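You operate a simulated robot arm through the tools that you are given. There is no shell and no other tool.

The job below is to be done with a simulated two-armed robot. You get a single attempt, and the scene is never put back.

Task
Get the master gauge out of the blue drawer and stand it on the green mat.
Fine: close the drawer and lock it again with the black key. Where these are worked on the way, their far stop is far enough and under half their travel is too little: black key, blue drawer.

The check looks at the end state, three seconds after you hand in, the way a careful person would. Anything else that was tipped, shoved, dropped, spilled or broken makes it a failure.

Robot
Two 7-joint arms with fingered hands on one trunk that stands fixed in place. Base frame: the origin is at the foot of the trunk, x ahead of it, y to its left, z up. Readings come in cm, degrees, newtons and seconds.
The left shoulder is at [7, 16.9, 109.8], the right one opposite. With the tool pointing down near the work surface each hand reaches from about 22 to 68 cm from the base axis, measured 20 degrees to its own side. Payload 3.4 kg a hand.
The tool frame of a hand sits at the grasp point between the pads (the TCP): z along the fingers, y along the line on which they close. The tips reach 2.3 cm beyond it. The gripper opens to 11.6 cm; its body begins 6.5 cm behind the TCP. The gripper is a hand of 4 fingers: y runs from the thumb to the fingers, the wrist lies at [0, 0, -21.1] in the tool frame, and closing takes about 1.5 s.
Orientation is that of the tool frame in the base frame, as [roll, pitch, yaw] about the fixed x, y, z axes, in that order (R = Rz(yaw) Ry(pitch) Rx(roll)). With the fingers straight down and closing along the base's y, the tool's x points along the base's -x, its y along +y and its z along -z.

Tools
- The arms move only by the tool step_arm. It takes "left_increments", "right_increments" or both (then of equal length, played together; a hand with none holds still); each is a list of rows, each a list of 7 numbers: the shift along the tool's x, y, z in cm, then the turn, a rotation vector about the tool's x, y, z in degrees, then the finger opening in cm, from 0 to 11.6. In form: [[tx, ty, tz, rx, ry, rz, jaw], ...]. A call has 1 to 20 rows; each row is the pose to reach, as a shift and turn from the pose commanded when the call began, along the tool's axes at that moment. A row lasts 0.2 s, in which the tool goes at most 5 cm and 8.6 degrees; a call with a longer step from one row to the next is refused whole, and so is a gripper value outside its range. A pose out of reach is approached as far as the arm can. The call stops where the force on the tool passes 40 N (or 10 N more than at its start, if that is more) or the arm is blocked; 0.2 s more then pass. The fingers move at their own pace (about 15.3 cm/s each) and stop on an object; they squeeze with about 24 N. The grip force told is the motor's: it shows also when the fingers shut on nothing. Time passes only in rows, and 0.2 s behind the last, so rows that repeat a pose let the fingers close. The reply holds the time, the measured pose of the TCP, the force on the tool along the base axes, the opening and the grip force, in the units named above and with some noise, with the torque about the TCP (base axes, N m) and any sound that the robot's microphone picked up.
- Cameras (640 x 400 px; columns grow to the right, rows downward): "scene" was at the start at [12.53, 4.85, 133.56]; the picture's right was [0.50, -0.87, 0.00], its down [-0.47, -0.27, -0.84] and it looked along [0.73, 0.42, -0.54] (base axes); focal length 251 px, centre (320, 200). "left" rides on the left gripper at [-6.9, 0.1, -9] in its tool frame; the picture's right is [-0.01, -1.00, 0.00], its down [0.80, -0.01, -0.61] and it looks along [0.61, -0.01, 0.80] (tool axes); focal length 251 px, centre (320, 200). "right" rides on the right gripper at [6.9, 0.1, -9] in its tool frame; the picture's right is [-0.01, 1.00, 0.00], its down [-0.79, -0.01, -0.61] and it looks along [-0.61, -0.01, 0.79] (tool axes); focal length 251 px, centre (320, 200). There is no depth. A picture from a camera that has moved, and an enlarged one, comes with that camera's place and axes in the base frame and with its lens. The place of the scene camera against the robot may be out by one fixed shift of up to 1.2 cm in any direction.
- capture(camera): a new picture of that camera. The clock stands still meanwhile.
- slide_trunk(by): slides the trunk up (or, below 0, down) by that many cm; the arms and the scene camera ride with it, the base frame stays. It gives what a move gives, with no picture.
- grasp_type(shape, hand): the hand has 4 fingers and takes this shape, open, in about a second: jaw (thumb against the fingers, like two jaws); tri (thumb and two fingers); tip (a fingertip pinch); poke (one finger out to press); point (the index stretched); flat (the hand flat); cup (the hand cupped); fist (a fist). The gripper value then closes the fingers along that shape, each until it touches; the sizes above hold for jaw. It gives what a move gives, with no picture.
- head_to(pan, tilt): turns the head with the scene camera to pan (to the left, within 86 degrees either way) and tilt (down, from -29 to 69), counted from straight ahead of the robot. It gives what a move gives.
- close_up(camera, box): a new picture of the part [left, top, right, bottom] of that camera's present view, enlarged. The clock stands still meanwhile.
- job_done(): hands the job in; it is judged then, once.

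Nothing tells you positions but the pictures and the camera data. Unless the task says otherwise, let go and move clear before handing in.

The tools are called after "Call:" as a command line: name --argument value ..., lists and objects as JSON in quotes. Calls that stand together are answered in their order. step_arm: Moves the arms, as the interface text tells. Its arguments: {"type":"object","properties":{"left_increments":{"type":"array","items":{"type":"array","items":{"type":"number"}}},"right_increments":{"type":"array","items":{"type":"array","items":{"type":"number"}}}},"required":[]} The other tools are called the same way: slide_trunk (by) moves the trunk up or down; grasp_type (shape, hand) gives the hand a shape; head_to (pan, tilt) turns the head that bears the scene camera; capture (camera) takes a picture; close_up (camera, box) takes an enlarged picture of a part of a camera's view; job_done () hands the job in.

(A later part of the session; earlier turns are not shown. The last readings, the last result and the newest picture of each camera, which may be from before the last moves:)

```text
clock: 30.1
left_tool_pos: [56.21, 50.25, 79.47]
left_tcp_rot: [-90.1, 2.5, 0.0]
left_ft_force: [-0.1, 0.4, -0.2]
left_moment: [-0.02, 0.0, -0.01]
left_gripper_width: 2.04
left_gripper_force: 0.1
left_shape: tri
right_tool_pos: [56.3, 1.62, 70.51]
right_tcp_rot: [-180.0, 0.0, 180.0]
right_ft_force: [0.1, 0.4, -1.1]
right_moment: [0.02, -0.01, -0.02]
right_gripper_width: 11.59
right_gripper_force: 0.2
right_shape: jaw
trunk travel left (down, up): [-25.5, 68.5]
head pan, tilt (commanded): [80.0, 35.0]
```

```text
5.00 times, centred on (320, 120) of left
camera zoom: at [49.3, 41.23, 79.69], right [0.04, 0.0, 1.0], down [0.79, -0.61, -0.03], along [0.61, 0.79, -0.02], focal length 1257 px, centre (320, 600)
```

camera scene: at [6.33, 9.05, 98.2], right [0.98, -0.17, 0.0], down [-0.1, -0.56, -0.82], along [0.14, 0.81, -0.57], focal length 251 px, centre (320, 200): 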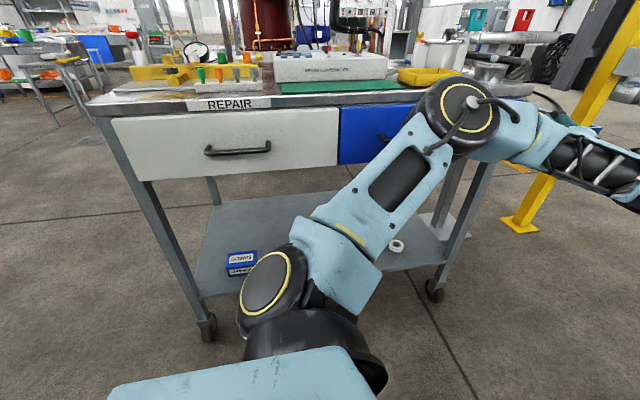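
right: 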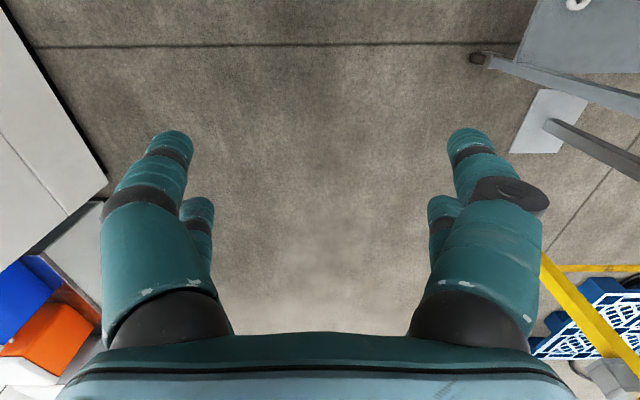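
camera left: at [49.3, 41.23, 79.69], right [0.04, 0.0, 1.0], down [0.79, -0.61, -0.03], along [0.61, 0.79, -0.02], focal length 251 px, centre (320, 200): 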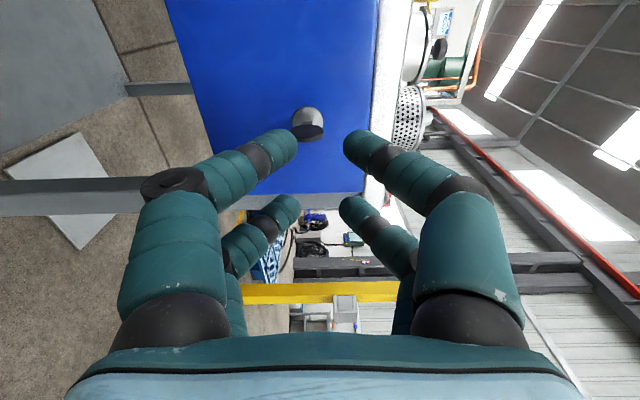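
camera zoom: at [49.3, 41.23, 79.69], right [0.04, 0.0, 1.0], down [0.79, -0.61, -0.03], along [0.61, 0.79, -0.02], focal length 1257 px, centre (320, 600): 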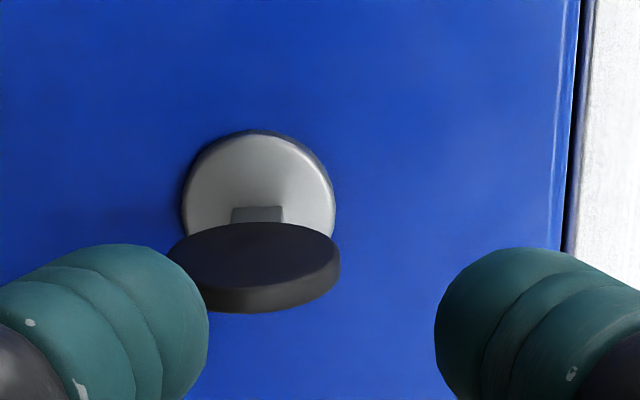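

The key axis is at x≈56.3, z≈78.4, bow radius 1.2 cm, bow centre y≈58.1. I'll roll back to the pinch orientation and open the fingers to 4 cm.

Call:
step_arm --left_increments '[[0, 0, 0, 0, 0, -8.4, 4], [0, 0, 0, 0, 0, -16.8, 4], [0, 0, 0, 0, 0, -25.2, 4], [0, 0, 0, 0, 0, -33.6, 4], [0, 0, 0, 0, 0, -42, 4], [0, 0, 0, 0, 0, -50.4, 4], [0, 0, 0, 0, 0, -58.8, 4], [0, 0, 0, 0, 0, -67.2, 4], [0, 0, 0, 0, 0, -75.6, 4], [0, 0, 0, 0, 0, -84, 4], [0, 0, 0, 0, 0, -92, 4]]'

Call:
grasp_type --shape "tip" --hand "left"

Call:
step_arm --left_increments '[[0.2, 0.05, 1, 0, 0, 0, 4], [0.4, 0.1, 2, 0, 0, 0, 4], [0.4, 0.1, 2.5, 0, 0, 0, 4]]'

Call:
capture --camera "left"

```text
clock: 32.5
left_tool_pos: [56.14, 50.3, 79.43]
left_tcp_rot: [-113.9, -89.6, 23.9]
left_ft_force: [0.3, -0.1, 0.6]
left_moment: [0.01, -0.02, 0.0]
left_gripper_width: 3.98
left_gripper_force: 0.1
left_shape: tri
right_tool_pos: [56.35, 1.69, 70.59]
right_tcp_rot: [-180.0, 0.0, -180.0]
right_ft_force: [-0.6, -0.1, 0.6]
right_moment: [-0.02, 0.01, -0.02]
right_gripper_width: 11.59
right_gripper_force: 0.1
right_shape: jaw
trunk travel left (down, up): [-25.5, 68.5]
head pan, tilt (commanded): [80.0, 35.0]
```

```text
clock: 33.4
left_tool_pos: [56.14, 50.25, 79.52]
left_tcp_rot: [-102.9, -89.5, 13.0]
left_ft_force: [0.9, 0.6, 0.9]
left_moment: [0.0, 0.01, -0.06]
left_gripper_width: 11.61
left_gripper_force: 0.0
left_shape: tip
right_tool_pos: [56.44, 1.65, 70.56]
right_tcp_rot: [179.9, 0.0, 180.0]
right_ft_force: [0.2, 0.4, 0.7]
right_moment: [-0.01, -0.02, 0.0]
right_gripper_width: 11.59
right_gripper_force: 0.1
right_shape: jaw
trunk travel left (down, up): [-25.5, 68.5]
head pan, tilt (commanded): [80.0, 35.0]
```

```text
clock: 34.2
left_tool_pos: [56.22, 52.96, 79.81]
left_tcp_rot: [-104.8, -89.6, 14.7]
left_ft_force: [0.0, 0.2, 0.0]
left_moment: [-0.02, 0.01, 0.01]
left_gripper_width: 4.03
left_gripper_force: 0.0
left_shape: tip
right_tool_pos: [56.42, 1.61, 70.66]
right_tcp_rot: [180.0, 0.0, -180.0]
right_ft_force: [0.1, -0.2, 0.4]
right_moment: [0.0, -0.01, -0.02]
right_gripper_width: 11.58
right_gripper_force: 0.1
right_shape: jaw
trunk travel left (down, up): [-25.5, 68.5]
head pan, tilt (commanded): [80.0, 35.0]
```

```text
taken
camera left: at [56.29, 43.77, 73.01], right [-1.0, 0.0, 0.0], down [0.0, -0.61, 0.8], along [0.0, 0.8, 0.61], focal length 251 px, centre (320, 200)
```

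left: 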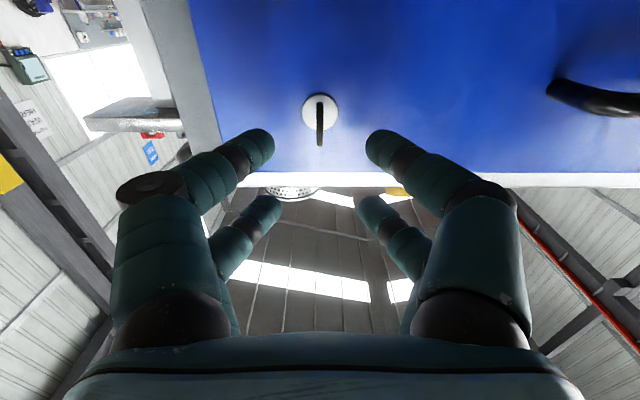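

The key is centred between the pair. I'll advance along +y until the tips straddle the bow.

Call:
step_arm --left_increments '[[0, 0, 1, 0, 0, 0, 4], [0, 0, 2, 0, 0, 0, 4], [0, 0, 3, 0, 0, 0, 4], [0, 0, 4, 0, 0, 0, 4]]'

Call:
capture --camera "left"

```text
clock: 35.2
left_tool_pos: [56.4, 56.85, 79.93]
left_tcp_rot: [-104.5, -89.6, 14.4]
left_ft_force: [-0.1, 0.1, 0.2]
left_moment: [-0.01, -0.03, 0.0]
left_gripper_width: 4.05
left_gripper_force: 0.1
left_shape: tip
right_tool_pos: [56.39, 1.72, 70.48]
right_tcp_rot: [-180.0, 0.1, -180.0]
right_ft_force: [0.4, 0.5, 0.4]
right_moment: [-0.02, 0.02, 0.0]
right_gripper_width: 11.59
right_gripper_force: 0.1
right_shape: jaw
trunk travel left (down, up): [-25.5, 68.5]
head pan, tilt (commanded): [80.0, 35.0]
```

```text
taken
camera left: at [56.34, 47.76, 72.92], right [-1.0, 0.0, 0.0], down [0.0, -0.61, 0.8], along [0.0, 0.8, 0.61], focal length 251 px, centre (320, 200)
```

left: 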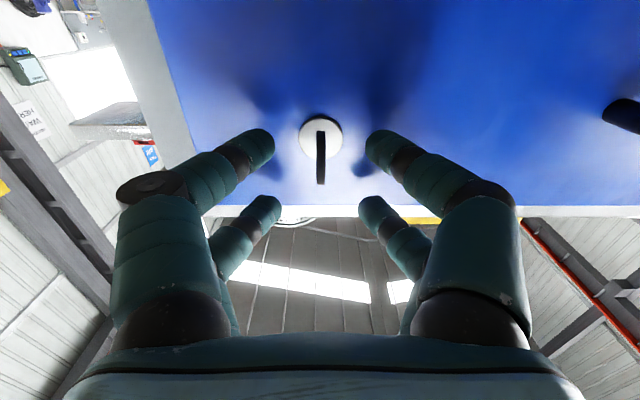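

The tips are level with the bow. Closing the pinch.

Call:
step_arm --left_increments '[[0, 0, 0, 0, 0, 0, 2], [0, 0, 0, 0, 0, 0, 0], [0, 0, 0, 0, 0, 0, 0], [0, 0, 0, 0, 0, 0, 0], [0, 0, 0, 0, 0, 0, 0], [0, 0, 0, 0, 0, 0, 0], [0, 0, 0, 0, 0, 0, 0]]'

Call:
capture --camera "left"

Call:
close_up --camera "left" --box '[256, 100, 384, 180]'

```text
clock: 36.8
left_tool_pos: [56.37, 56.89, 79.76]
left_tcp_rot: [-105.8, -89.6, 15.8]
left_ft_force: [1.4, 1.0, 0.6]
left_moment: [0.08, -0.04, -0.03]
left_gripper_width: 0.0
left_gripper_force: 24.1
left_shape: tip
right_tool_pos: [56.35, 1.74, 70.5]
right_tcp_rot: [-179.9, -0.1, -179.9]
right_ft_force: [-0.5, 0.0, 0.2]
right_moment: [-0.01, -0.03, 0.0]
right_gripper_width: 11.62
right_gripper_force: 0.0
right_shape: jaw
trunk travel left (down, up): [-25.5, 68.5]
head pan, tilt (commanded): [80.0, 35.0]
```

```text
taken
camera left: at [56.33, 47.78, 72.9], right [-1.0, 0.0, 0.0], down [0.0, -0.61, 0.8], along [0.0, 0.8, 0.61], focal length 251 px, centre (320, 200)
```

left: 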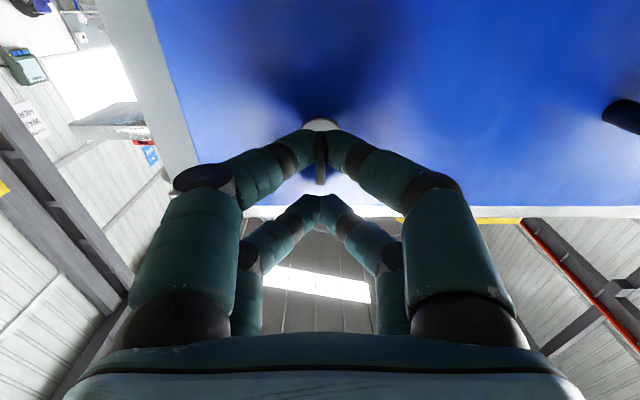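

```text
5.00 times, centred on (320, 140) of left
camera zoom: at [56.33, 47.78, 72.9], right [-1.0, 0.0, 0.0], down [0.0, -0.61, 0.8], along [0.0, 0.8, 0.61], focal length 1257 px, centre (320, 500)
```

zoom: 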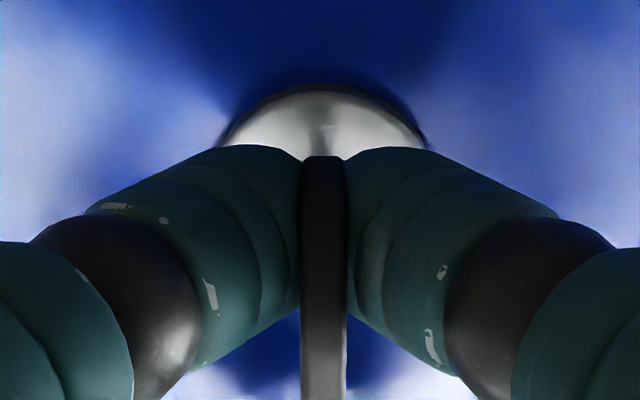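

The lower finger pair pinches the bow. I'll try a small clockwise turn (24°) about the key axis and read the resisting torque.

Call:
step_arm --left_increments '[[-0.004, 0.101, 0, 0, 0, 4, 0], [-0.014, 0.202, 0, 0, 0, 8, 0], [-0.032, 0.301, 0, 0, 0, 12, 0], [-0.056, 0.4, 0, 0, 0, 16, 0], [-0.087, 0.496, 0, 0, 0, 20, 0], [-0.125, 0.59, 0, 0, 0, 24, 0]]'

Call:
close_up --camera "left" --box '[240, 80, 400, 180]'

```text
clock: 38.2
left_tool_pos: [57.01, 56.75, 79.75]
left_tcp_rot: [-90.2, -65.5, 0.1]
left_ft_force: [9.6, 2.9, 4.0]
left_moment: [0.08, -0.31, -0.21]
left_gripper_width: 0.0
left_gripper_force: 23.8
left_shape: tip
right_tool_pos: [56.48, 1.57, 70.46]
right_tcp_rot: [-180.0, 0.0, -180.0]
right_ft_force: [-0.9, -0.1, 0.1]
right_moment: [-0.01, 0.01, 0.0]
right_gripper_width: 11.59
right_gripper_force: 0.1
right_shape: jaw
trunk travel left (down, up): [-25.5, 68.5]
head pan, tilt (commanded): [80.0, 35.0]
```

```text
4.00 times, centred on (320, 130) of left
camera zoom: at [54.21, 47.69, 73.39], right [-0.91, 0.0, 0.41], down [0.32, -0.61, 0.73], along [0.25, 0.8, 0.55], focal length 1006 px, centre (320, 480)
```

zoom: 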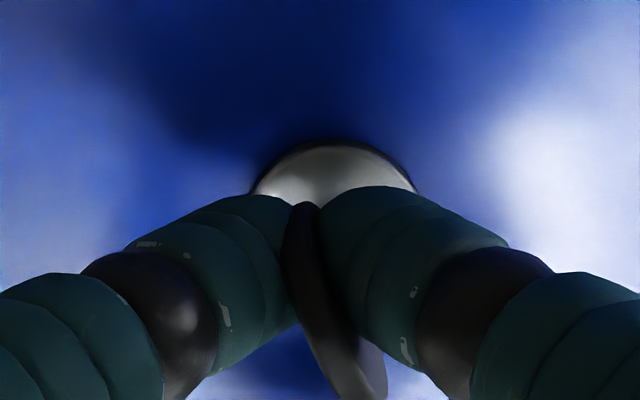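

The key stayed put in the hand's turning frame and resists clockwise (≈0.3 N·m), so it's likely at a stop that way. I'll return to zero and try counter-clockwise.

Call:
step_arm --left_increments '[[0.031, -0.192, 0, 0, 0, -8, 0], [0.0, -0.4, 0, 0, 0, -16, 0], [-0.125, -0.59, 0, 0, 0, -24, 0]]'

Call:
close_up --camera "left" --box '[240, 80, 400, 180]'

```text
clock: 39.0
left_tool_pos: [56.21, 56.87, 79.8]
left_tcp_rot: [-110.6, -89.5, 20.7]
left_ft_force: [0.4, -2.2, -2.3]
left_moment: [-0.07, 0.01, -0.03]
left_gripper_width: 0.0
left_gripper_force: 23.9
left_shape: tip
right_tool_pos: [56.43, 1.72, 70.59]
right_tcp_rot: [-179.9, 0.0, 180.0]
right_ft_force: [-0.4, -0.4, 0.4]
right_moment: [0.0, 0.0, -0.01]
right_gripper_width: 11.59
right_gripper_force: 0.1
right_shape: jaw
trunk travel left (down, up): [-25.5, 68.5]
head pan, tilt (commanded): [80.0, 35.0]
```

```text
4.00 times, centred on (320, 130) of left
camera zoom: at [56.31, 47.73, 72.91], right [-1.0, 0.0, 0.0], down [0.0, -0.6, 0.8], along [0.0, 0.8, 0.6], focal length 1006 px, centre (320, 480)
```

zoom: 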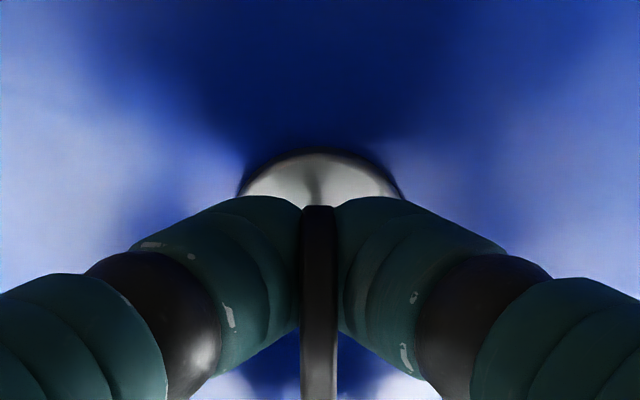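

Call:
step_arm --left_increments '[[-0.008, -0.146, 0, 0, 0, -6, 0], [-0.031, -0.291, 0, 0, 0, -12, 0], [-0.069, -0.433, 0, 0, 0, -18, 0], [-0.121, -0.569, 0, 0, 0, -24, 0], [-0.188, -0.7, 0, 0, 0, -30, 0]]'

Call:
close_up --camera "left" --box '[240, 80, 400, 180]'

```text
clock: 40.2
left_tool_pos: [55.67, 56.8, 79.52]
left_tcp_rot: [90.3, -60.2, 179.6]
left_ft_force: [-0.6, 0.3, -5.0]
left_moment: [-0.1, 0.1, 0.0]
left_gripper_width: 0.0
left_gripper_force: 24.2
left_shape: tip
right_tool_pos: [56.35, 1.66, 70.64]
right_tcp_rot: [-179.9, 0.0, 179.9]
right_ft_force: [-0.2, 0.8, -0.1]
right_moment: [0.01, 0.01, -0.03]
right_gripper_width: 11.62
right_gripper_force: 0.0
right_shape: jaw
trunk travel left (down, up): [-25.5, 68.5]
head pan, tilt (commanded): [80.0, 35.0]
```

```text
4.00 times, centred on (320, 130) of left
camera zoom: at [59.07, 47.77, 73.67], right [-0.86, 0.0, -0.5], down [-0.4, -0.6, 0.69], along [-0.3, 0.8, 0.52], focal length 1006 px, centre (320, 480)
```

zoom: 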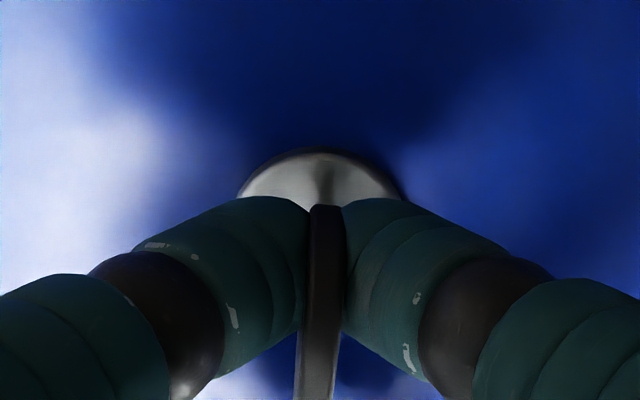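

The key follows counter-clockwise with little resistance. I'll continue to a total of about 90°.

Call:
step_arm --left_increments '[[-0.014, -0.195, 0, 0, 0, -8, 0], [-0.054, -0.386, 0, 0, 0, -16, 0], [-0.121, -0.569, 0, 0, 0, -24, 0], [-0.213, -0.742, 0, 0, 0, -32, 0], [-0.328, -0.9, 0, 0, 0, -40, 0], [-0.463, -1.04, 0, 0, 0, -48, 0], [-0.617, -1.161, 0, 0, 0, -56, 0], [-0.7, -1.212, 0, 0, 0, -60, 0]]'

Call:
capture --camera "left"

Call:
close_up --camera "left" --box '[240, 80, 400, 180]'

```text
clock: 42.0
left_tool_pos: [54.91, 56.75, 78.44]
left_tcp_rot: [90.1, -0.3, 179.8]
left_ft_force: [6.4, 3.1, 1.1]
left_moment: [0.01, 0.04, -0.08]
left_gripper_width: 0.0
left_gripper_force: 23.6
left_shape: tip
right_tool_pos: [56.44, 1.56, 70.51]
right_tcp_rot: [-180.0, 0.1, 180.0]
right_ft_force: [-0.2, 0.3, -0.9]
right_moment: [0.02, 0.02, -0.01]
right_gripper_width: 11.6
right_gripper_force: 0.0
right_shape: jaw
trunk travel left (down, up): [-25.5, 68.5]
head pan, tilt (commanded): [80.0, 35.0]
```

```text
taken
camera left: at [61.82, 47.71, 78.43], right [0.0, 0.0, -1.0], down [-0.8, -0.61, 0.0], along [-0.61, 0.8, 0.0], focal length 251 px, centre (320, 200)
```

left: 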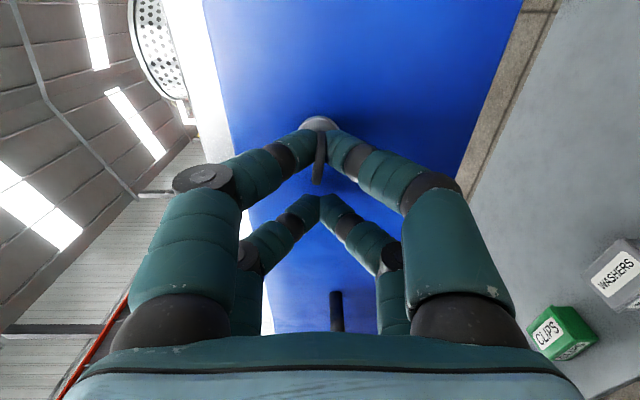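

```text
4.00 times, centred on (320, 130) of left
camera zoom: at [61.82, 47.71, 78.43], right [0.0, 0.0, -1.0], down [-0.8, -0.61, 0.0], along [-0.61, 0.8, 0.0], focal length 1006 px, centre (320, 480)
```

zoom: 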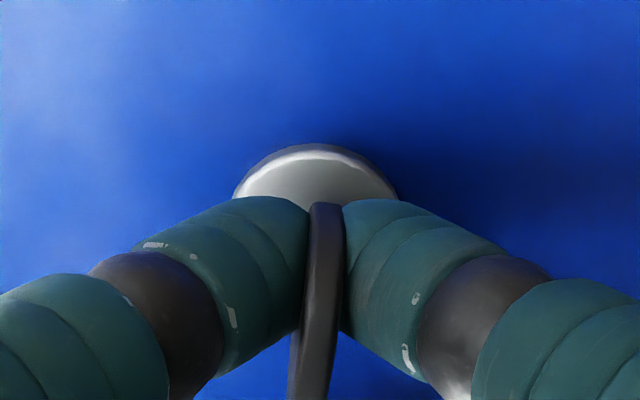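

The key has turned nearly 90°. I'll go further to feel for the far stop.

Call:
step_arm --left_increments '[[-0.014, -0.195, 0, 0, 0, -8, 0], [-0.054, -0.386, 0, 0, 0, -16, 0], [-0.121, -0.569, 0, 0, 0, -24, 0]]'

Call:
close_up --camera "left" --box '[240, 80, 400, 180]'

```text
clock: 42.8
left_tool_pos: [55.19, 56.74, 77.77]
left_tcp_rot: [90.2, 23.6, 179.9]
left_ft_force: [11.3, 1.6, 0.2]
left_moment: [-0.03, 0.19, -0.15]
left_gripper_width: 0.0
left_gripper_force: 24.1
left_shape: tip
right_tool_pos: [56.52, 1.64, 70.22]
right_tcp_rot: [180.0, -0.1, -180.0]
right_ft_force: [0.3, -0.3, -0.9]
right_moment: [0.01, -0.01, 0.06]
right_gripper_width: 11.58
right_gripper_force: 0.1
right_shape: jaw
trunk travel left (down, up): [-25.5, 68.5]
head pan, tilt (commanded): [80.0, 35.0]
```

```text
4.00 times, centred on (320, 130) of left
camera zoom: at [61.38, 47.7, 80.6], right [0.41, 0.0, -0.91], down [-0.73, -0.61, -0.32], along [-0.55, 0.8, -0.25], focal length 1006 px, centre (320, 480)
```

zoom: 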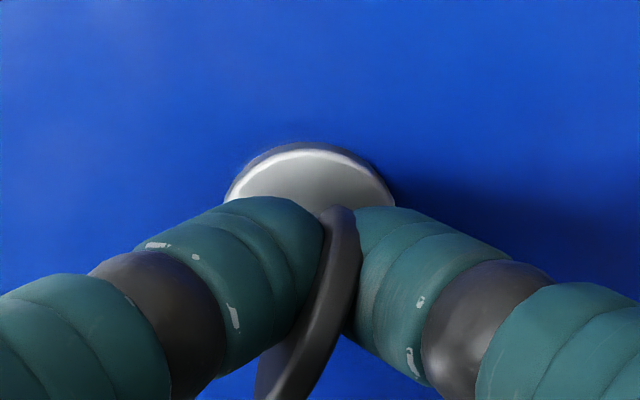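

The key no longer follows (torque builds, bow twists between the tips): the far stop is at about 90°. I'll turn back to 90°, release and retreat.

Call:
step_arm --left_increments '[[-0.014, 0.195, 0, 0, 0, 8, 0], [-0.054, 0.386, 0, 0, 0, 16, 0], [-0.121, 0.569, 0, 0, 0, 24, 0], [-0.121, 0.569, 0, 0, 0, 24, 2], [-0.121, 0.569, 0, 0, 0, 24, 4], [-0.121, 0.569, 0, 0, 0, 24, 4], [-0.121, 0.569, 0, 0, 0, 24, 4], [-0.121, 0.569, -1, 0, 0, 24, 4], [-0.121, 0.569, -2, 0, 0, 24, 4], [-0.121, 0.569, -3, 0, 0, 24, 4], [-0.121, 0.569, -4, 0, 0, 24, 4], [-0.121, 0.569, -5, 0, 0, 24, 4]]'

Call:
capture --camera "left"

Call:
capture --camera "scene"

```text
clock: 45.4
left_tool_pos: [54.94, 51.73, 78.48]
left_tcp_rot: [90.0, -0.3, -180.0]
left_ft_force: [-0.5, 0.4, -0.7]
left_moment: [0.0, -0.04, 0.01]
left_gripper_width: 3.93
left_gripper_force: 0.1
left_shape: tip
right_tool_pos: [56.43, 1.65, 70.56]
right_tcp_rot: [-180.0, 0.0, 180.0]
right_ft_force: [-0.2, 0.5, -0.4]
right_moment: [0.01, 0.03, 0.0]
right_gripper_width: 11.59
right_gripper_force: 0.1
right_shape: jaw
trunk travel left (down, up): [-25.5, 68.5]
head pan, tilt (commanded): [80.0, 35.0]
```

```text
taken
camera left: at [61.72, 42.71, 78.51], right [0.0, 0.0, -1.0], down [-0.8, -0.61, 0.0], along [-0.61, 0.8, 0.0], focal length 251 px, centre (320, 200)
```

left: 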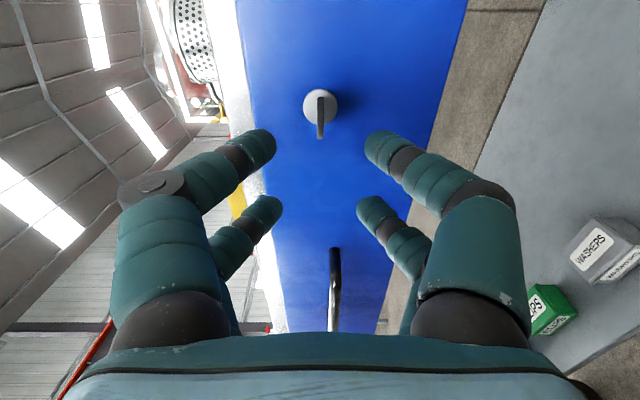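

```text
taken
camera scene: at [6.33, 9.04, 98.2], right [0.98, -0.17, 0.0], down [-0.1, -0.56, -0.82], along [0.14, 0.81, -0.57], focal length 251 px, centre (320, 200)
```

scene: 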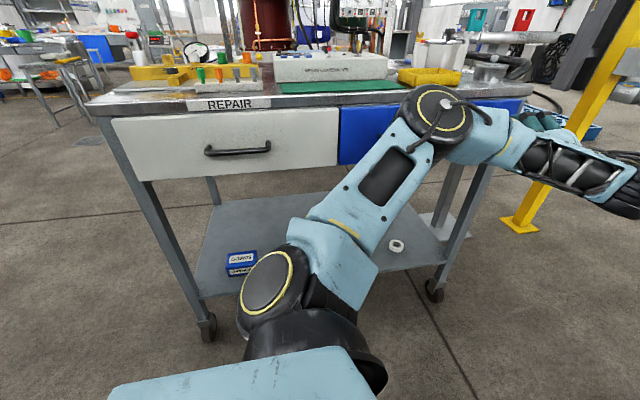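

The key now lies flat (turned 90°) and stays. Next is the handle: I'll hook its bar from above with fingers pointing down, two digits behind and two in front of it. First roll back 90° in place.

Call:
step_arm --left_increments '[[0, 0, -0.5, 0, 0, 8.4, 6], [0, 0, -0.5, 0, 0, 16.8, 6], [0, 0, -0.5, 0, 0, 25.2, 6], [0, 0, -0.5, 0, 0, 33.6, 6], [0, 0, -0.5, 0, 0, 42, 6], [0, 0, -0.5, 0, 0, 50.4, 6], [0, 0, -0.5, 0, 0, 58.8, 6], [0, 0, -0.5, 0, 0, 67.2, 6], [0, 0, -0.5, 0, 0, 75.6, 6], [0, 0, -0.5, 0, 0, 84, 6], [0, 0, -0.5, 0, 0, 90, 6]]'

Call:
close_up --camera "left" --box '[256, 70, 384, 150]'

Call:
capture --camera "left"

```text
clock: 47.8
left_tool_pos: [54.97, 51.28, 78.5]
left_tcp_rot: [-101.8, -89.5, 11.7]
left_ft_force: [-0.1, 0.1, 0.2]
left_moment: [0.01, 0.02, 0.01]
left_gripper_width: 5.96
left_gripper_force: 0.0
left_shape: tip
right_tool_pos: [56.36, 1.69, 70.57]
right_tcp_rot: [180.0, -0.1, -180.0]
right_ft_force: [-0.4, 0.6, 0.3]
right_moment: [0.01, 0.03, 0.0]
right_gripper_width: 11.58
right_gripper_force: 0.1
right_shape: jaw
trunk travel left (down, up): [-25.5, 68.5]
head pan, tilt (commanded): [80.0, 35.0]
```

```text
5.00 times, centred on (320, 110) of left
camera zoom: at [54.88, 42.22, 71.6], right [-1.0, 0.0, 0.0], down [0.0, -0.61, 0.8], along [0.0, 0.8, 0.61], focal length 1257 px, centre (320, 650)
```

zoom: 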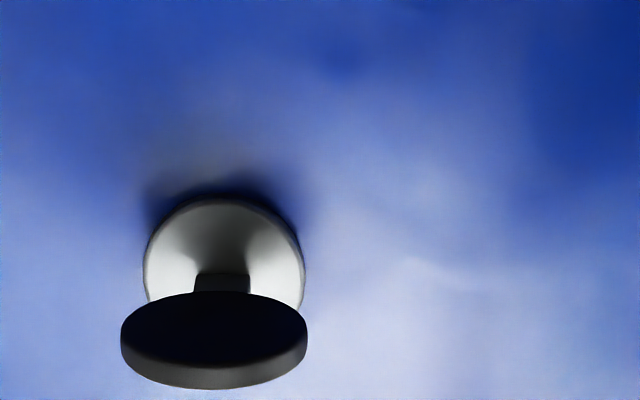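

```text
taken
camera left: at [54.88, 42.22, 71.6], right [-1.0, 0.0, 0.0], down [0.0, -0.61, 0.8], along [0.0, 0.8, 0.61], focal length 251 px, centre (320, 200)
```

left: 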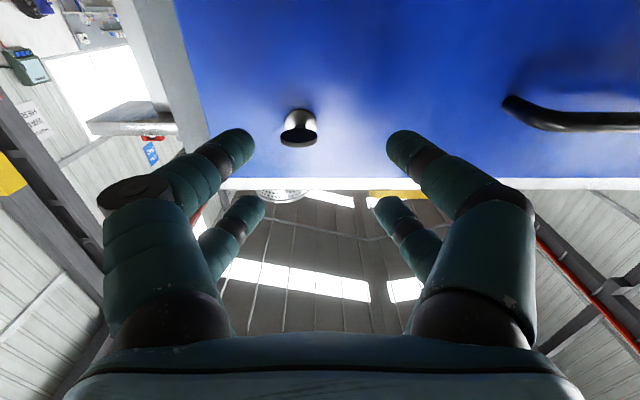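

The key is horizontal. Now I'll pitch the hand to fingers-down while rising and moving toward the handle's x.

Call:
step_arm --left_increments '[[2, -0.5, -0.2, 0, -8.2, 0, 6], [4, -1, -0.5, 0, -16.4, 0, 6], [6, -1.5, -1, 0, -24.6, 0, 6], [8, -2, -1.5, 0, -32.8, 0, 6], [10, -3, -2, 0, -41, 0, 6], [12, -4, -2, 0, -49.2, 0, 6], [14, -5, -2, 0, -57.4, 0, 6], [15, -6, -2, 0, -65.6, 0, 6], [16, -7, -2, 0, -73.8, 0, 6], [17, -8, -2, 0, -82, 0, 6], [18, -9, -2, 0, -90, 0, 6]]'

Call:
capture --camera "left"

Call:
capture --camera "scene"

```text
clock: 50.2
left_tool_pos: [42.91, 47.21, 89.41]
left_tcp_rot: [-180.0, 0.1, 90.0]
left_ft_force: [0.0, 0.0, -0.9]
left_moment: [-0.02, -0.01, -0.04]
left_gripper_width: 5.91
left_gripper_force: 0.1
left_shape: tip
left hand out of reach, approached as far as the arm can: row 7, 8, 9, 10, 11
right_tool_pos: [56.36, 1.64, 70.61]
right_tcp_rot: [-179.9, 0.0, 180.0]
right_ft_force: [0.6, 0.3, 0.1]
right_moment: [-0.01, 0.0, 0.0]
right_gripper_width: 11.59
right_gripper_force: 0.0
right_shape: jaw
trunk travel left (down, up): [-25.5, 68.5]
head pan, tilt (commanded): [80.0, 35.0]
```

```text
taken
camera left: at [42.83, 40.34, 98.28], right [-1.0, -0.01, 0.0], down [-0.01, 0.8, 0.6], along [-0.01, 0.6, -0.8], focal length 251 px, centre (320, 200)
```

left: 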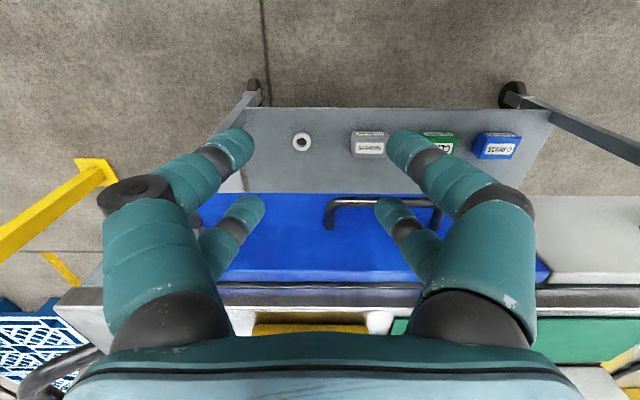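

```text
taken
camera scene: at [6.38, 9.14, 98.18], right [0.98, -0.17, 0.0], down [-0.1, -0.57, -0.82], along [0.14, 0.81, -0.57], focal length 251 px, centre (320, 200)
```

scene: 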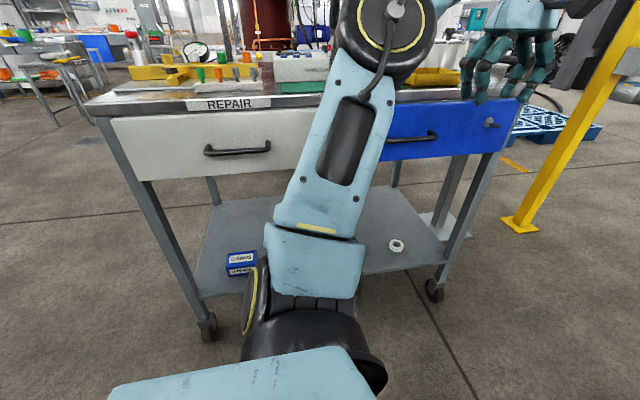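

Fingers are now pointing down, tips above the drawer front, and the handle is visible below. I'll enlarge the handle to fix its position.

Call:
close_up --camera "left" --box '[300, 170, 460, 270]'

Call:
close_up --camera "scene" --box '[370, 80, 530, 180]'

```text
4.00 times, centred on (380, 220) of left
camera zoom: at [42.83, 40.34, 98.28], right [-1.0, -0.01, 0.0], down [-0.01, 0.8, 0.6], along [-0.01, 0.6, -0.8], focal length 1006 px, centre (80, 120)
```

zoom: 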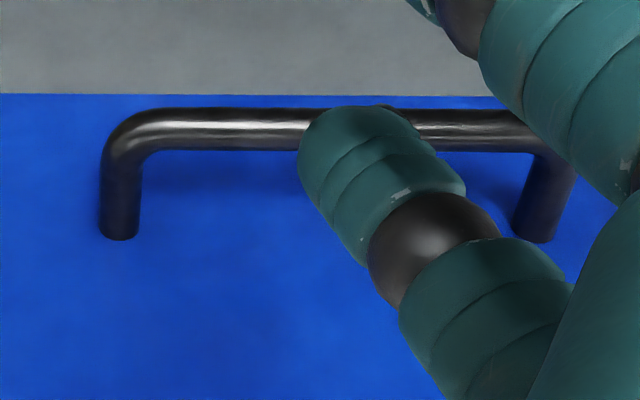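

```text
4.00 times, centred on (450, 130) of scene
camera zoom: at [6.38, 9.14, 98.18], right [0.98, -0.17, 0.0], down [-0.1, -0.57, -0.82], along [0.14, 0.81, -0.57], focal length 1006 px, centre (-200, 480)
```

zoom: 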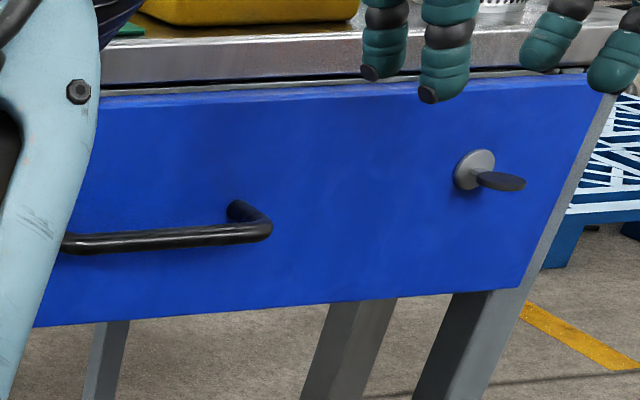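

The bar is centred at about (35.6, 56.7, 76.9), 1.1 cm thick, 3.5 cm off the face. I'll raise the trunk 15 cm for a more comfortable reach with the hand pointing down, then come in over the bar.

Call:
slide_trunk --by 15

Call:
step_arm --left_increments '[[1, -1, 1, 0, 0, 0, 4], [2.5, -2, 3, 0, 0, 0, 4], [4, -3, 5, 0, 0, 0, 4], [5.5, -4, 8, 0, 0, 0, 4], [7, -5, 11, 0, 0, 0, 4], [8.5, -6, 14, 0, 0, 0, 4], [9.5, -7, 16, 0, 0, 0, 4], [9.5, -7, 18, 0, 0, 0, 4], [9.5, -7, 20, 0, 0, 0, 4]]'

Call:
capture --camera "left"

Call:
capture --camera "scene"

```text
clock: 52.0
left_tool_pos: [42.86, 47.2, 104.44]
left_tcp_rot: [-180.0, 0.0, 90.0]
left_ft_force: [-0.4, -0.4, 0.1]
left_moment: [0.01, 0.0, -0.01]
left_gripper_width: 5.94
left_gripper_force: 0.0
left_shape: tip
right_tool_pos: [56.48, 1.72, 85.64]
right_tcp_rot: [180.0, 0.0, 179.9]
right_ft_force: [0.3, 0.1, -0.2]
right_moment: [-0.01, 0.01, 0.0]
right_gripper_width: 11.59
right_gripper_force: 0.1
right_shape: jaw
trunk travel left (down, up): [-40.5, 53.5]
head pan, tilt (commanded): [80.0, 35.0]
```

```text
clock: 54.0
left_tool_pos: [35.66, 56.78, 84.25]
left_tcp_rot: [-179.9, 0.0, 90.0]
left_ft_force: [-0.1, -1.2, -0.8]
left_moment: [-0.01, 0.01, 0.01]
left_gripper_width: 4.04
left_gripper_force: 0.0
left_shape: tip
right_tool_pos: [56.36, 1.71, 85.55]
right_tcp_rot: [179.9, -0.1, 180.0]
right_ft_force: [0.0, 0.4, 0.2]
right_moment: [0.01, -0.01, 0.01]
right_gripper_width: 11.58
right_gripper_force: 0.0
right_shape: jaw
trunk travel left (down, up): [-40.5, 53.5]
head pan, tilt (commanded): [80.0, 35.0]
```

```text
taken
camera left: at [35.83, 49.78, 93.21], right [-1.0, -0.01, 0.0], down [-0.01, 0.79, 0.61], along [-0.01, 0.61, -0.79], focal length 251 px, centre (320, 200)
```

left: 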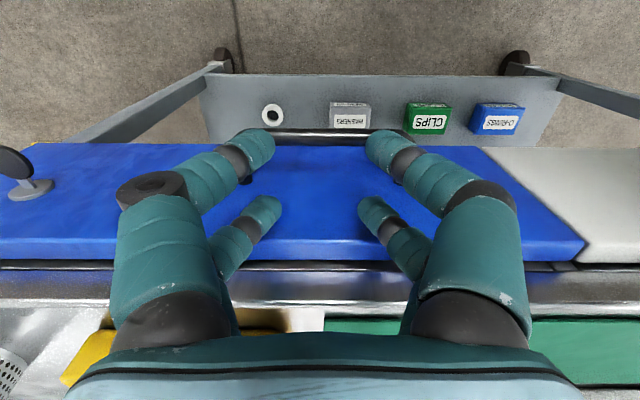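

```text
taken
camera scene: at [6.33, 9.09, 113.2], right [0.98, -0.17, 0.0], down [-0.1, -0.57, -0.82], along [0.14, 0.81, -0.57], focal length 251 px, centre (320, 200)
```

scene: 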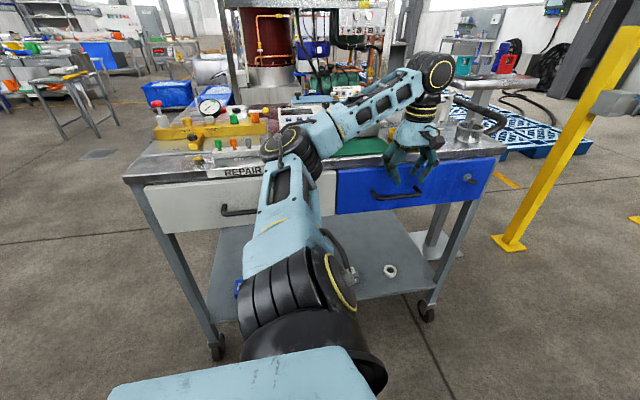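

The hand is above the bar and lined up (bar seen where predicted). Lowering so that two digits go behind and two in front of the bar.

Call:
step_arm --left_increments '[[0, 0, 1.5, 0, 0, 0, 4], [0, 0, 3, 0, 0, 0, 4], [0, 0, 4, 0, 0, 0, 4], [0, 0, 5, 0, 0, 0, 4], [0, 0, 6, 0, 0, 0, 4], [0, 0, 6.7, 0, 0, 0, 4]]'

Call:
capture --camera "left"

Call:
capture --camera "scene"

```text
clock: 55.4
left_tool_pos: [35.69, 56.64, 77.71]
left_tcp_rot: [180.0, 0.0, 89.9]
left_ft_force: [1.2, -0.2, -0.2]
left_moment: [0.02, -0.01, 0.0]
left_gripper_width: 4.02
left_gripper_force: 0.0
left_shape: tip
right_tool_pos: [56.31, 1.64, 85.48]
right_tcp_rot: [-179.8, 0.0, 179.9]
right_ft_force: [0.7, -0.7, -1.0]
right_moment: [0.0, 0.04, 0.0]
right_gripper_width: 11.59
right_gripper_force: 0.0
right_shape: jaw
trunk travel left (down, up): [-40.5, 53.5]
head pan, tilt (commanded): [80.0, 35.0]
```

```text
taken
camera left: at [35.77, 49.77, 86.63], right [-1.0, -0.01, 0.0], down [-0.01, 0.79, 0.61], along [-0.01, 0.61, -0.79], focal length 251 px, centre (320, 200)
```

left: 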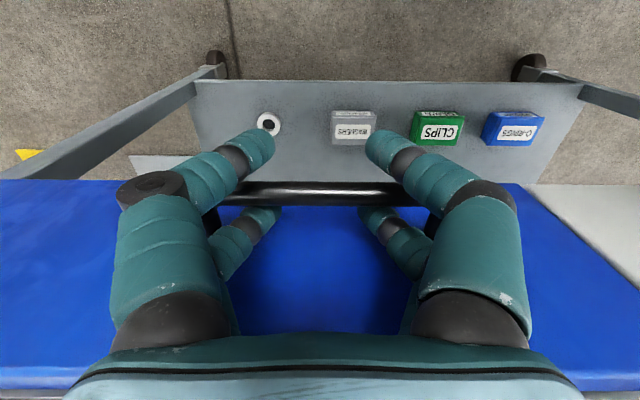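

```text
taken
camera scene: at [6.33, 9.06, 113.2], right [0.98, -0.17, 0.0], down [-0.1, -0.56, -0.82], along [0.14, 0.81, -0.57], focal length 251 px, centre (320, 200)
```

scene: 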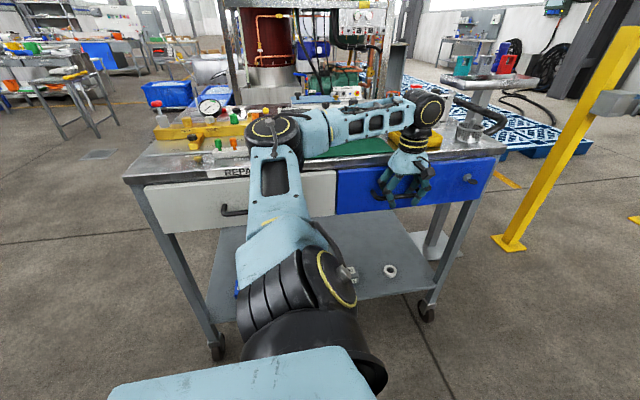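

The bar sits between the digit pairs. Now I pull the drawer out along −y in stages, watching the force and the elbow.

Call:
step_arm --left_increments '[[-1, 0, 0, 0, 0, 0, 4], [-2, 0, 0, 0, 0, 0, 4], [-3, 0, 0, 0, 0, 0, 4], [-4.5, 0, 0, 0, 0, 0, 4], [-6, 0, 0, 0, 0, 0, 4], [-7.5, 0, 0, 0, 0, 0, 4], [-9, 0, 0, 0, 0, 0, 4]]'

Call:
capture --camera "left"

Call:
capture --camera "scene"

```text
clock: 57.0
left_tool_pos: [35.73, 47.76, 77.75]
left_tcp_rot: [179.9, 0.0, 90.0]
left_ft_force: [-0.7, 1.1, 0.3]
left_moment: [0.02, -0.01, 0.06]
left_gripper_width: 4.03
left_gripper_force: 0.1
left_shape: tip
right_tool_pos: [56.49, 1.66, 85.6]
right_tcp_rot: [180.0, 0.0, -180.0]
right_ft_force: [-0.5, 0.0, -0.3]
right_moment: [0.0, -0.05, -0.04]
right_gripper_width: 11.58
right_gripper_force: 0.0
right_shape: jaw
trunk travel left (down, up): [-40.5, 53.5]
head pan, tilt (commanded): [80.0, 35.0]
```

```text
taken
camera left: at [35.82, 40.69, 86.64], right [-1.0, -0.01, 0.0], down [-0.01, 0.79, 0.61], along [-0.01, 0.61, -0.79], focal length 251 px, centre (320, 200)
```

left: 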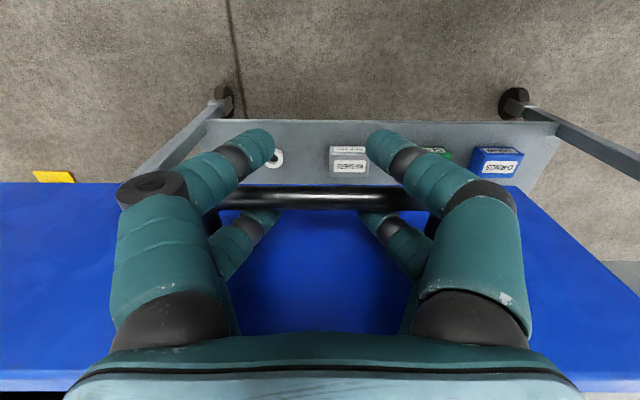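

```text
taken
camera scene: at [6.33, 9.04, 113.2], right [0.98, -0.17, 0.0], down [-0.1, -0.56, -0.82], along [0.14, 0.81, -0.57], focal length 251 px, centre (320, 200)
```

scene: 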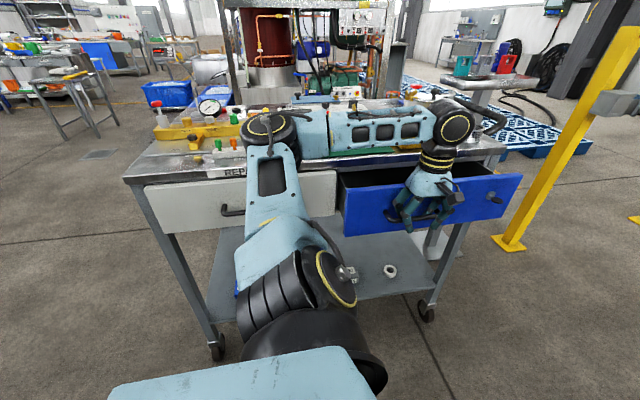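

The drawer slides out smoothly. Continuing the pull.

Call:
step_arm --left_increments '[[-1.5, 0, 0, 0, 0, 0, 4], [-3, 0, 0, 0, 0, 0, 4], [-4.5, 0, 0, 0, 0, 0, 4], [-6, 0, 0, 0, 0, 0, 4], [-7.5, 0, 0, 0, 0, 0, 4], [-9, 0, 0, 0, 0, 0, 4], [-10.5, 0, 0, 0, 0, 0, 4], [-12, 0, 0, 0, 0, 0, 4]]'

Call:
capture --camera "left"

Call:
capture --camera "scene"

```text
clock: 58.8
left_tool_pos: [35.69, 35.64, 77.81]
left_tcp_rot: [180.0, 0.1, 90.0]
left_ft_force: [1.3, 1.4, -0.8]
left_moment: [0.01, 0.02, 0.05]
left_gripper_width: 4.01
left_gripper_force: 0.2
left_shape: tip
right_tool_pos: [56.41, 1.63, 85.57]
right_tcp_rot: [180.0, 0.0, 179.9]
right_ft_force: [-1.5, -0.4, 0.3]
right_moment: [0.0, 0.02, 0.04]
right_gripper_width: 11.61
right_gripper_force: 0.0
right_shape: jaw
trunk travel left (down, up): [-40.5, 53.5]
head pan, tilt (commanded): [80.0, 35.0]
```

```text
taken
camera left: at [35.81, 28.74, 86.69], right [-1.0, -0.01, 0.0], down [-0.01, 0.79, 0.61], along [0.0, 0.61, -0.79], focal length 251 px, centre (320, 200)
```

left: 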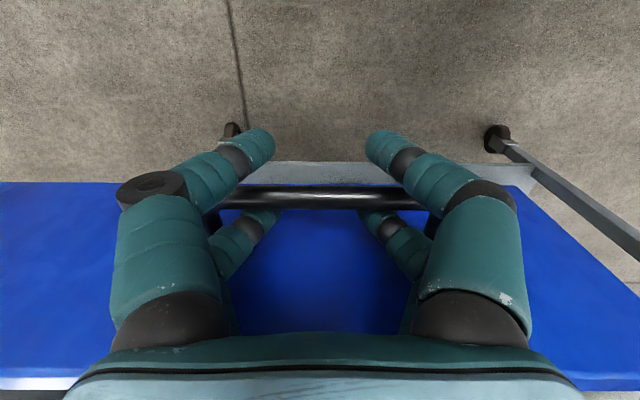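

```text
taken
camera scene: at [6.35, 9.05, 113.2], right [0.98, -0.17, 0.0], down [-0.1, -0.56, -0.82], along [0.14, 0.81, -0.57], focal length 251 px, centre (320, 200)
```

scene: 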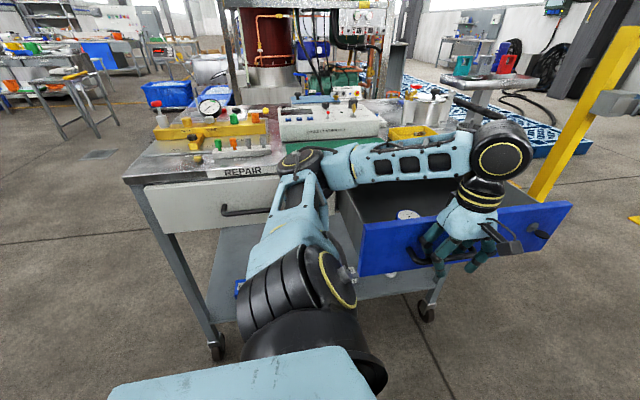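

The drawer is out about 21 cm and something pale is visible inside. I'll pull a bit further toward its stop, gently.

Call:
step_arm --left_increments '[[-1, 0, 0, 0, 0, 0, 4], [-2, 0, 0, 0, 0, 0, 4], [-3, 0, 0, 0, 0, 0, 4], [-4, 0, 0, 0, 0, 0, 4], [-5, 0, 0, 0, 0, 0, 4]]'

Call:
capture --camera "scene"

```text
clock: 60.0
left_tool_pos: [35.74, 30.7, 77.8]
left_tcp_rot: [180.0, 0.0, 90.0]
left_ft_force: [-0.3, 2.5, 0.1]
left_moment: [0.03, 0.0, 0.03]
left_gripper_width: 4.02
left_gripper_force: 0.0
left_shape: tip
right_tool_pos: [56.35, 1.79, 85.46]
right_tcp_rot: [-180.0, 0.1, -180.0]
right_ft_force: [0.6, -0.7, -0.3]
right_moment: [-0.03, 0.06, -0.02]
right_gripper_width: 11.58
right_gripper_force: 0.1
right_shape: jaw
trunk travel left (down, up): [-40.5, 53.5]
head pan, tilt (commanded): [80.0, 35.0]
```

```text
taken
camera scene: at [6.34, 9.06, 113.2], right [0.98, -0.17, 0.0], down [-0.1, -0.56, -0.82], along [0.14, 0.81, -0.57], focal length 251 px, centre (320, 200)
```

scene: 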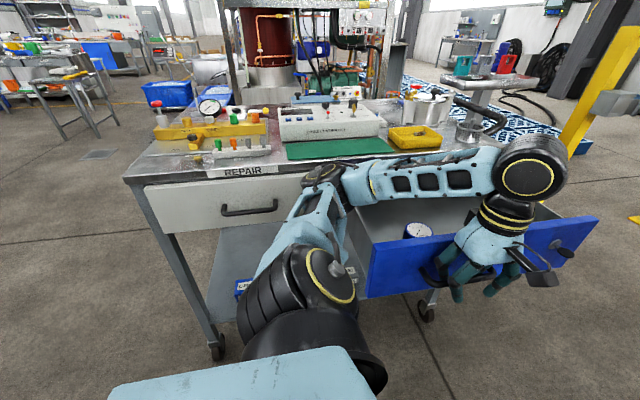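

The drawer is out about 26 cm with hardly any force. I'll look at what's inside before deciding whether more is needed.

Call:
close_up --camera "scene" --box '[350, 170, 478, 250]'

```text
5.00 times, centred on (414, 210) of scene
camera zoom: at [6.34, 9.06, 113.2], right [0.98, -0.17, 0.0], down [-0.1, -0.56, -0.82], along [0.14, 0.81, -0.57], focal length 1257 px, centre (-150, 150)
```

zoom: 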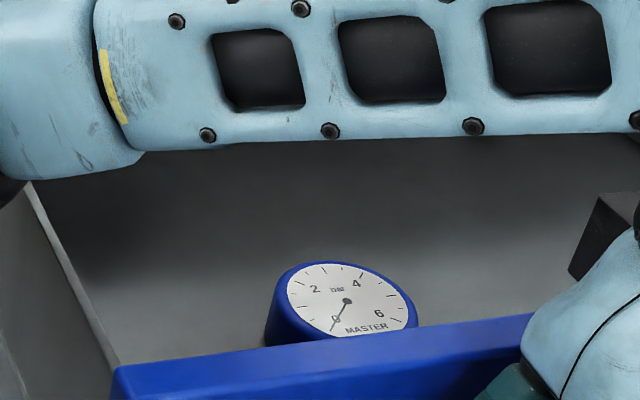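

The master gauge is a blue round body with its dial face up ("MASTER"), lying near the front of the drawer. I'll lift the hand straight off the handle to look into the drawer with the hand camera.

Call:
step_arm --left_increments '[[0, 0, -2, 0, 0, 0, 4], [0, 0, -4, 0, 0, 0, 4], [0, 0, -6, 0, 0, 0, 4], [0, 0, -8, 0, 0, 0, 4], [0, 0, -11, 0, 0, 0, 4], [0, 0, -14, 0, 0, 0, 4], [0, 0, -17, 0, 0, 0, 4]]'

Call:
capture --camera "left"

Call:
capture --camera "scene"

```text
clock: 61.6
left_tool_pos: [35.61, 30.66, 94.77]
left_tcp_rot: [179.9, -0.1, 90.1]
left_ft_force: [-0.6, 0.3, 0.2]
left_moment: [0.01, 0.03, 0.02]
left_gripper_width: 4.04
left_gripper_force: 0.0
left_shape: tip
right_tool_pos: [56.3, 1.62, 85.64]
right_tcp_rot: [180.0, 0.1, 179.9]
right_ft_force: [0.9, 0.2, -0.3]
right_moment: [-0.03, -0.03, 0.01]
right_gripper_width: 11.61
right_gripper_force: 0.0
right_shape: jaw
trunk travel left (down, up): [-40.5, 53.5]
head pan, tilt (commanded): [80.0, 35.0]
```

```text
taken
camera left: at [35.71, 23.7, 103.7], right [-1.0, -0.01, 0.0], down [-0.01, 0.79, 0.61], along [-0.01, 0.61, -0.79], focal length 251 px, centre (320, 200)
```

left: 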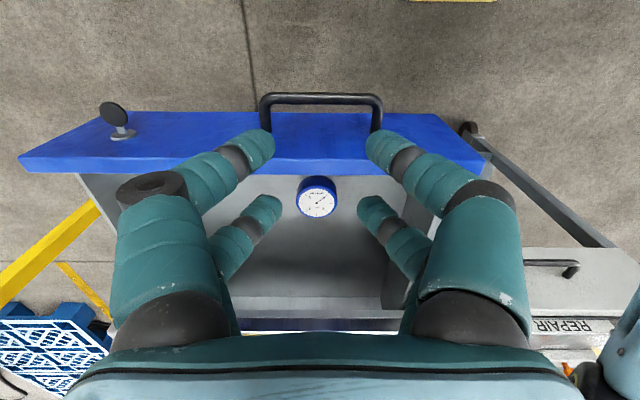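

```text
taken
camera scene: at [6.28, 8.99, 113.2], right [0.98, -0.17, 0.0], down [-0.1, -0.56, -0.82], along [0.14, 0.81, -0.57], focal length 251 px, centre (320, 200)
```

scene: 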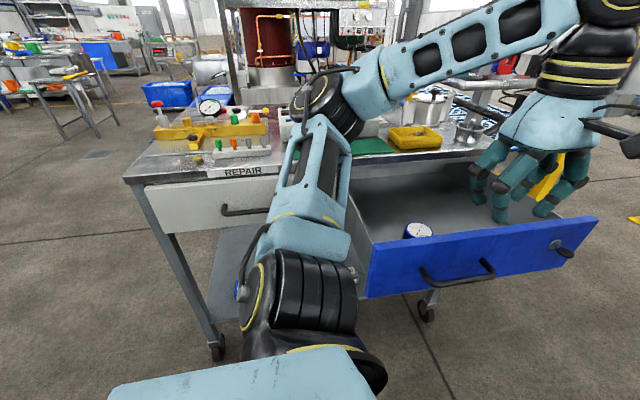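

Call:
close_up --camera "left" --box '[270, 160, 366, 220]'

Call:
close_up --camera "scene" --box '[360, 190, 488, 270]'

Call:
close_up --camera "left" --box '[60, 80, 500, 355]'

```text
6.67 times, centred on (318, 190) of left
camera zoom: at [35.71, 23.7, 103.7], right [-1.0, -0.01, 0.0], down [-0.01, 0.79, 0.61], along [-0.01, 0.61, -0.79], focal length 1676 px, centre (333, 267)
```

zoom: 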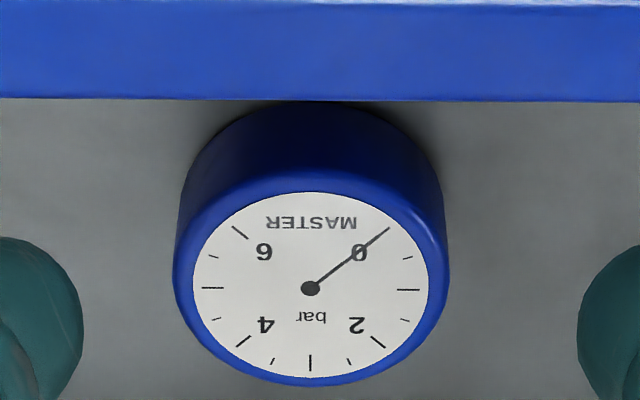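

```text
5.00 times, centred on (424, 230) of scene
camera zoom: at [6.28, 8.99, 113.2], right [0.98, -0.17, 0.0], down [-0.1, -0.56, -0.82], along [0.14, 0.81, -0.57], focal length 1257 px, centre (-200, 50)
```

zoom: 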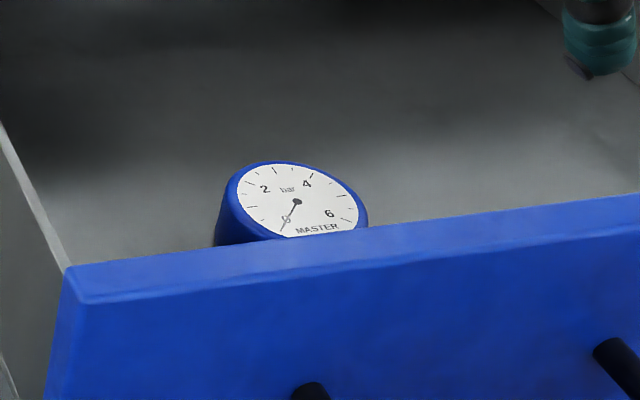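

```text
1.45 times, centred on (280, 218) of left
camera zoom: at [35.71, 23.7, 103.7], right [-1.0, -0.01, 0.0], down [-0.01, 0.79, 0.61], along [-0.01, 0.61, -0.79], focal length 366 px, centre (378, 174)
```

zoom: 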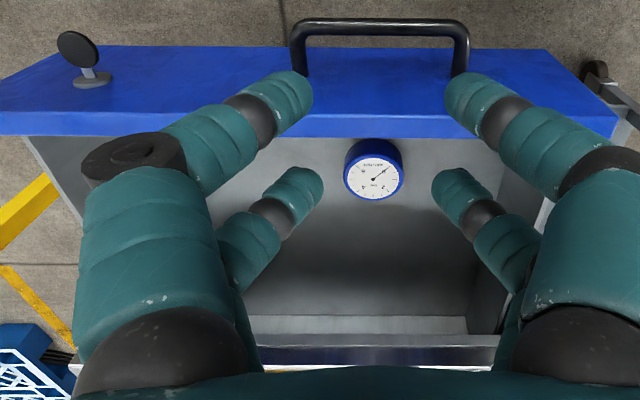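

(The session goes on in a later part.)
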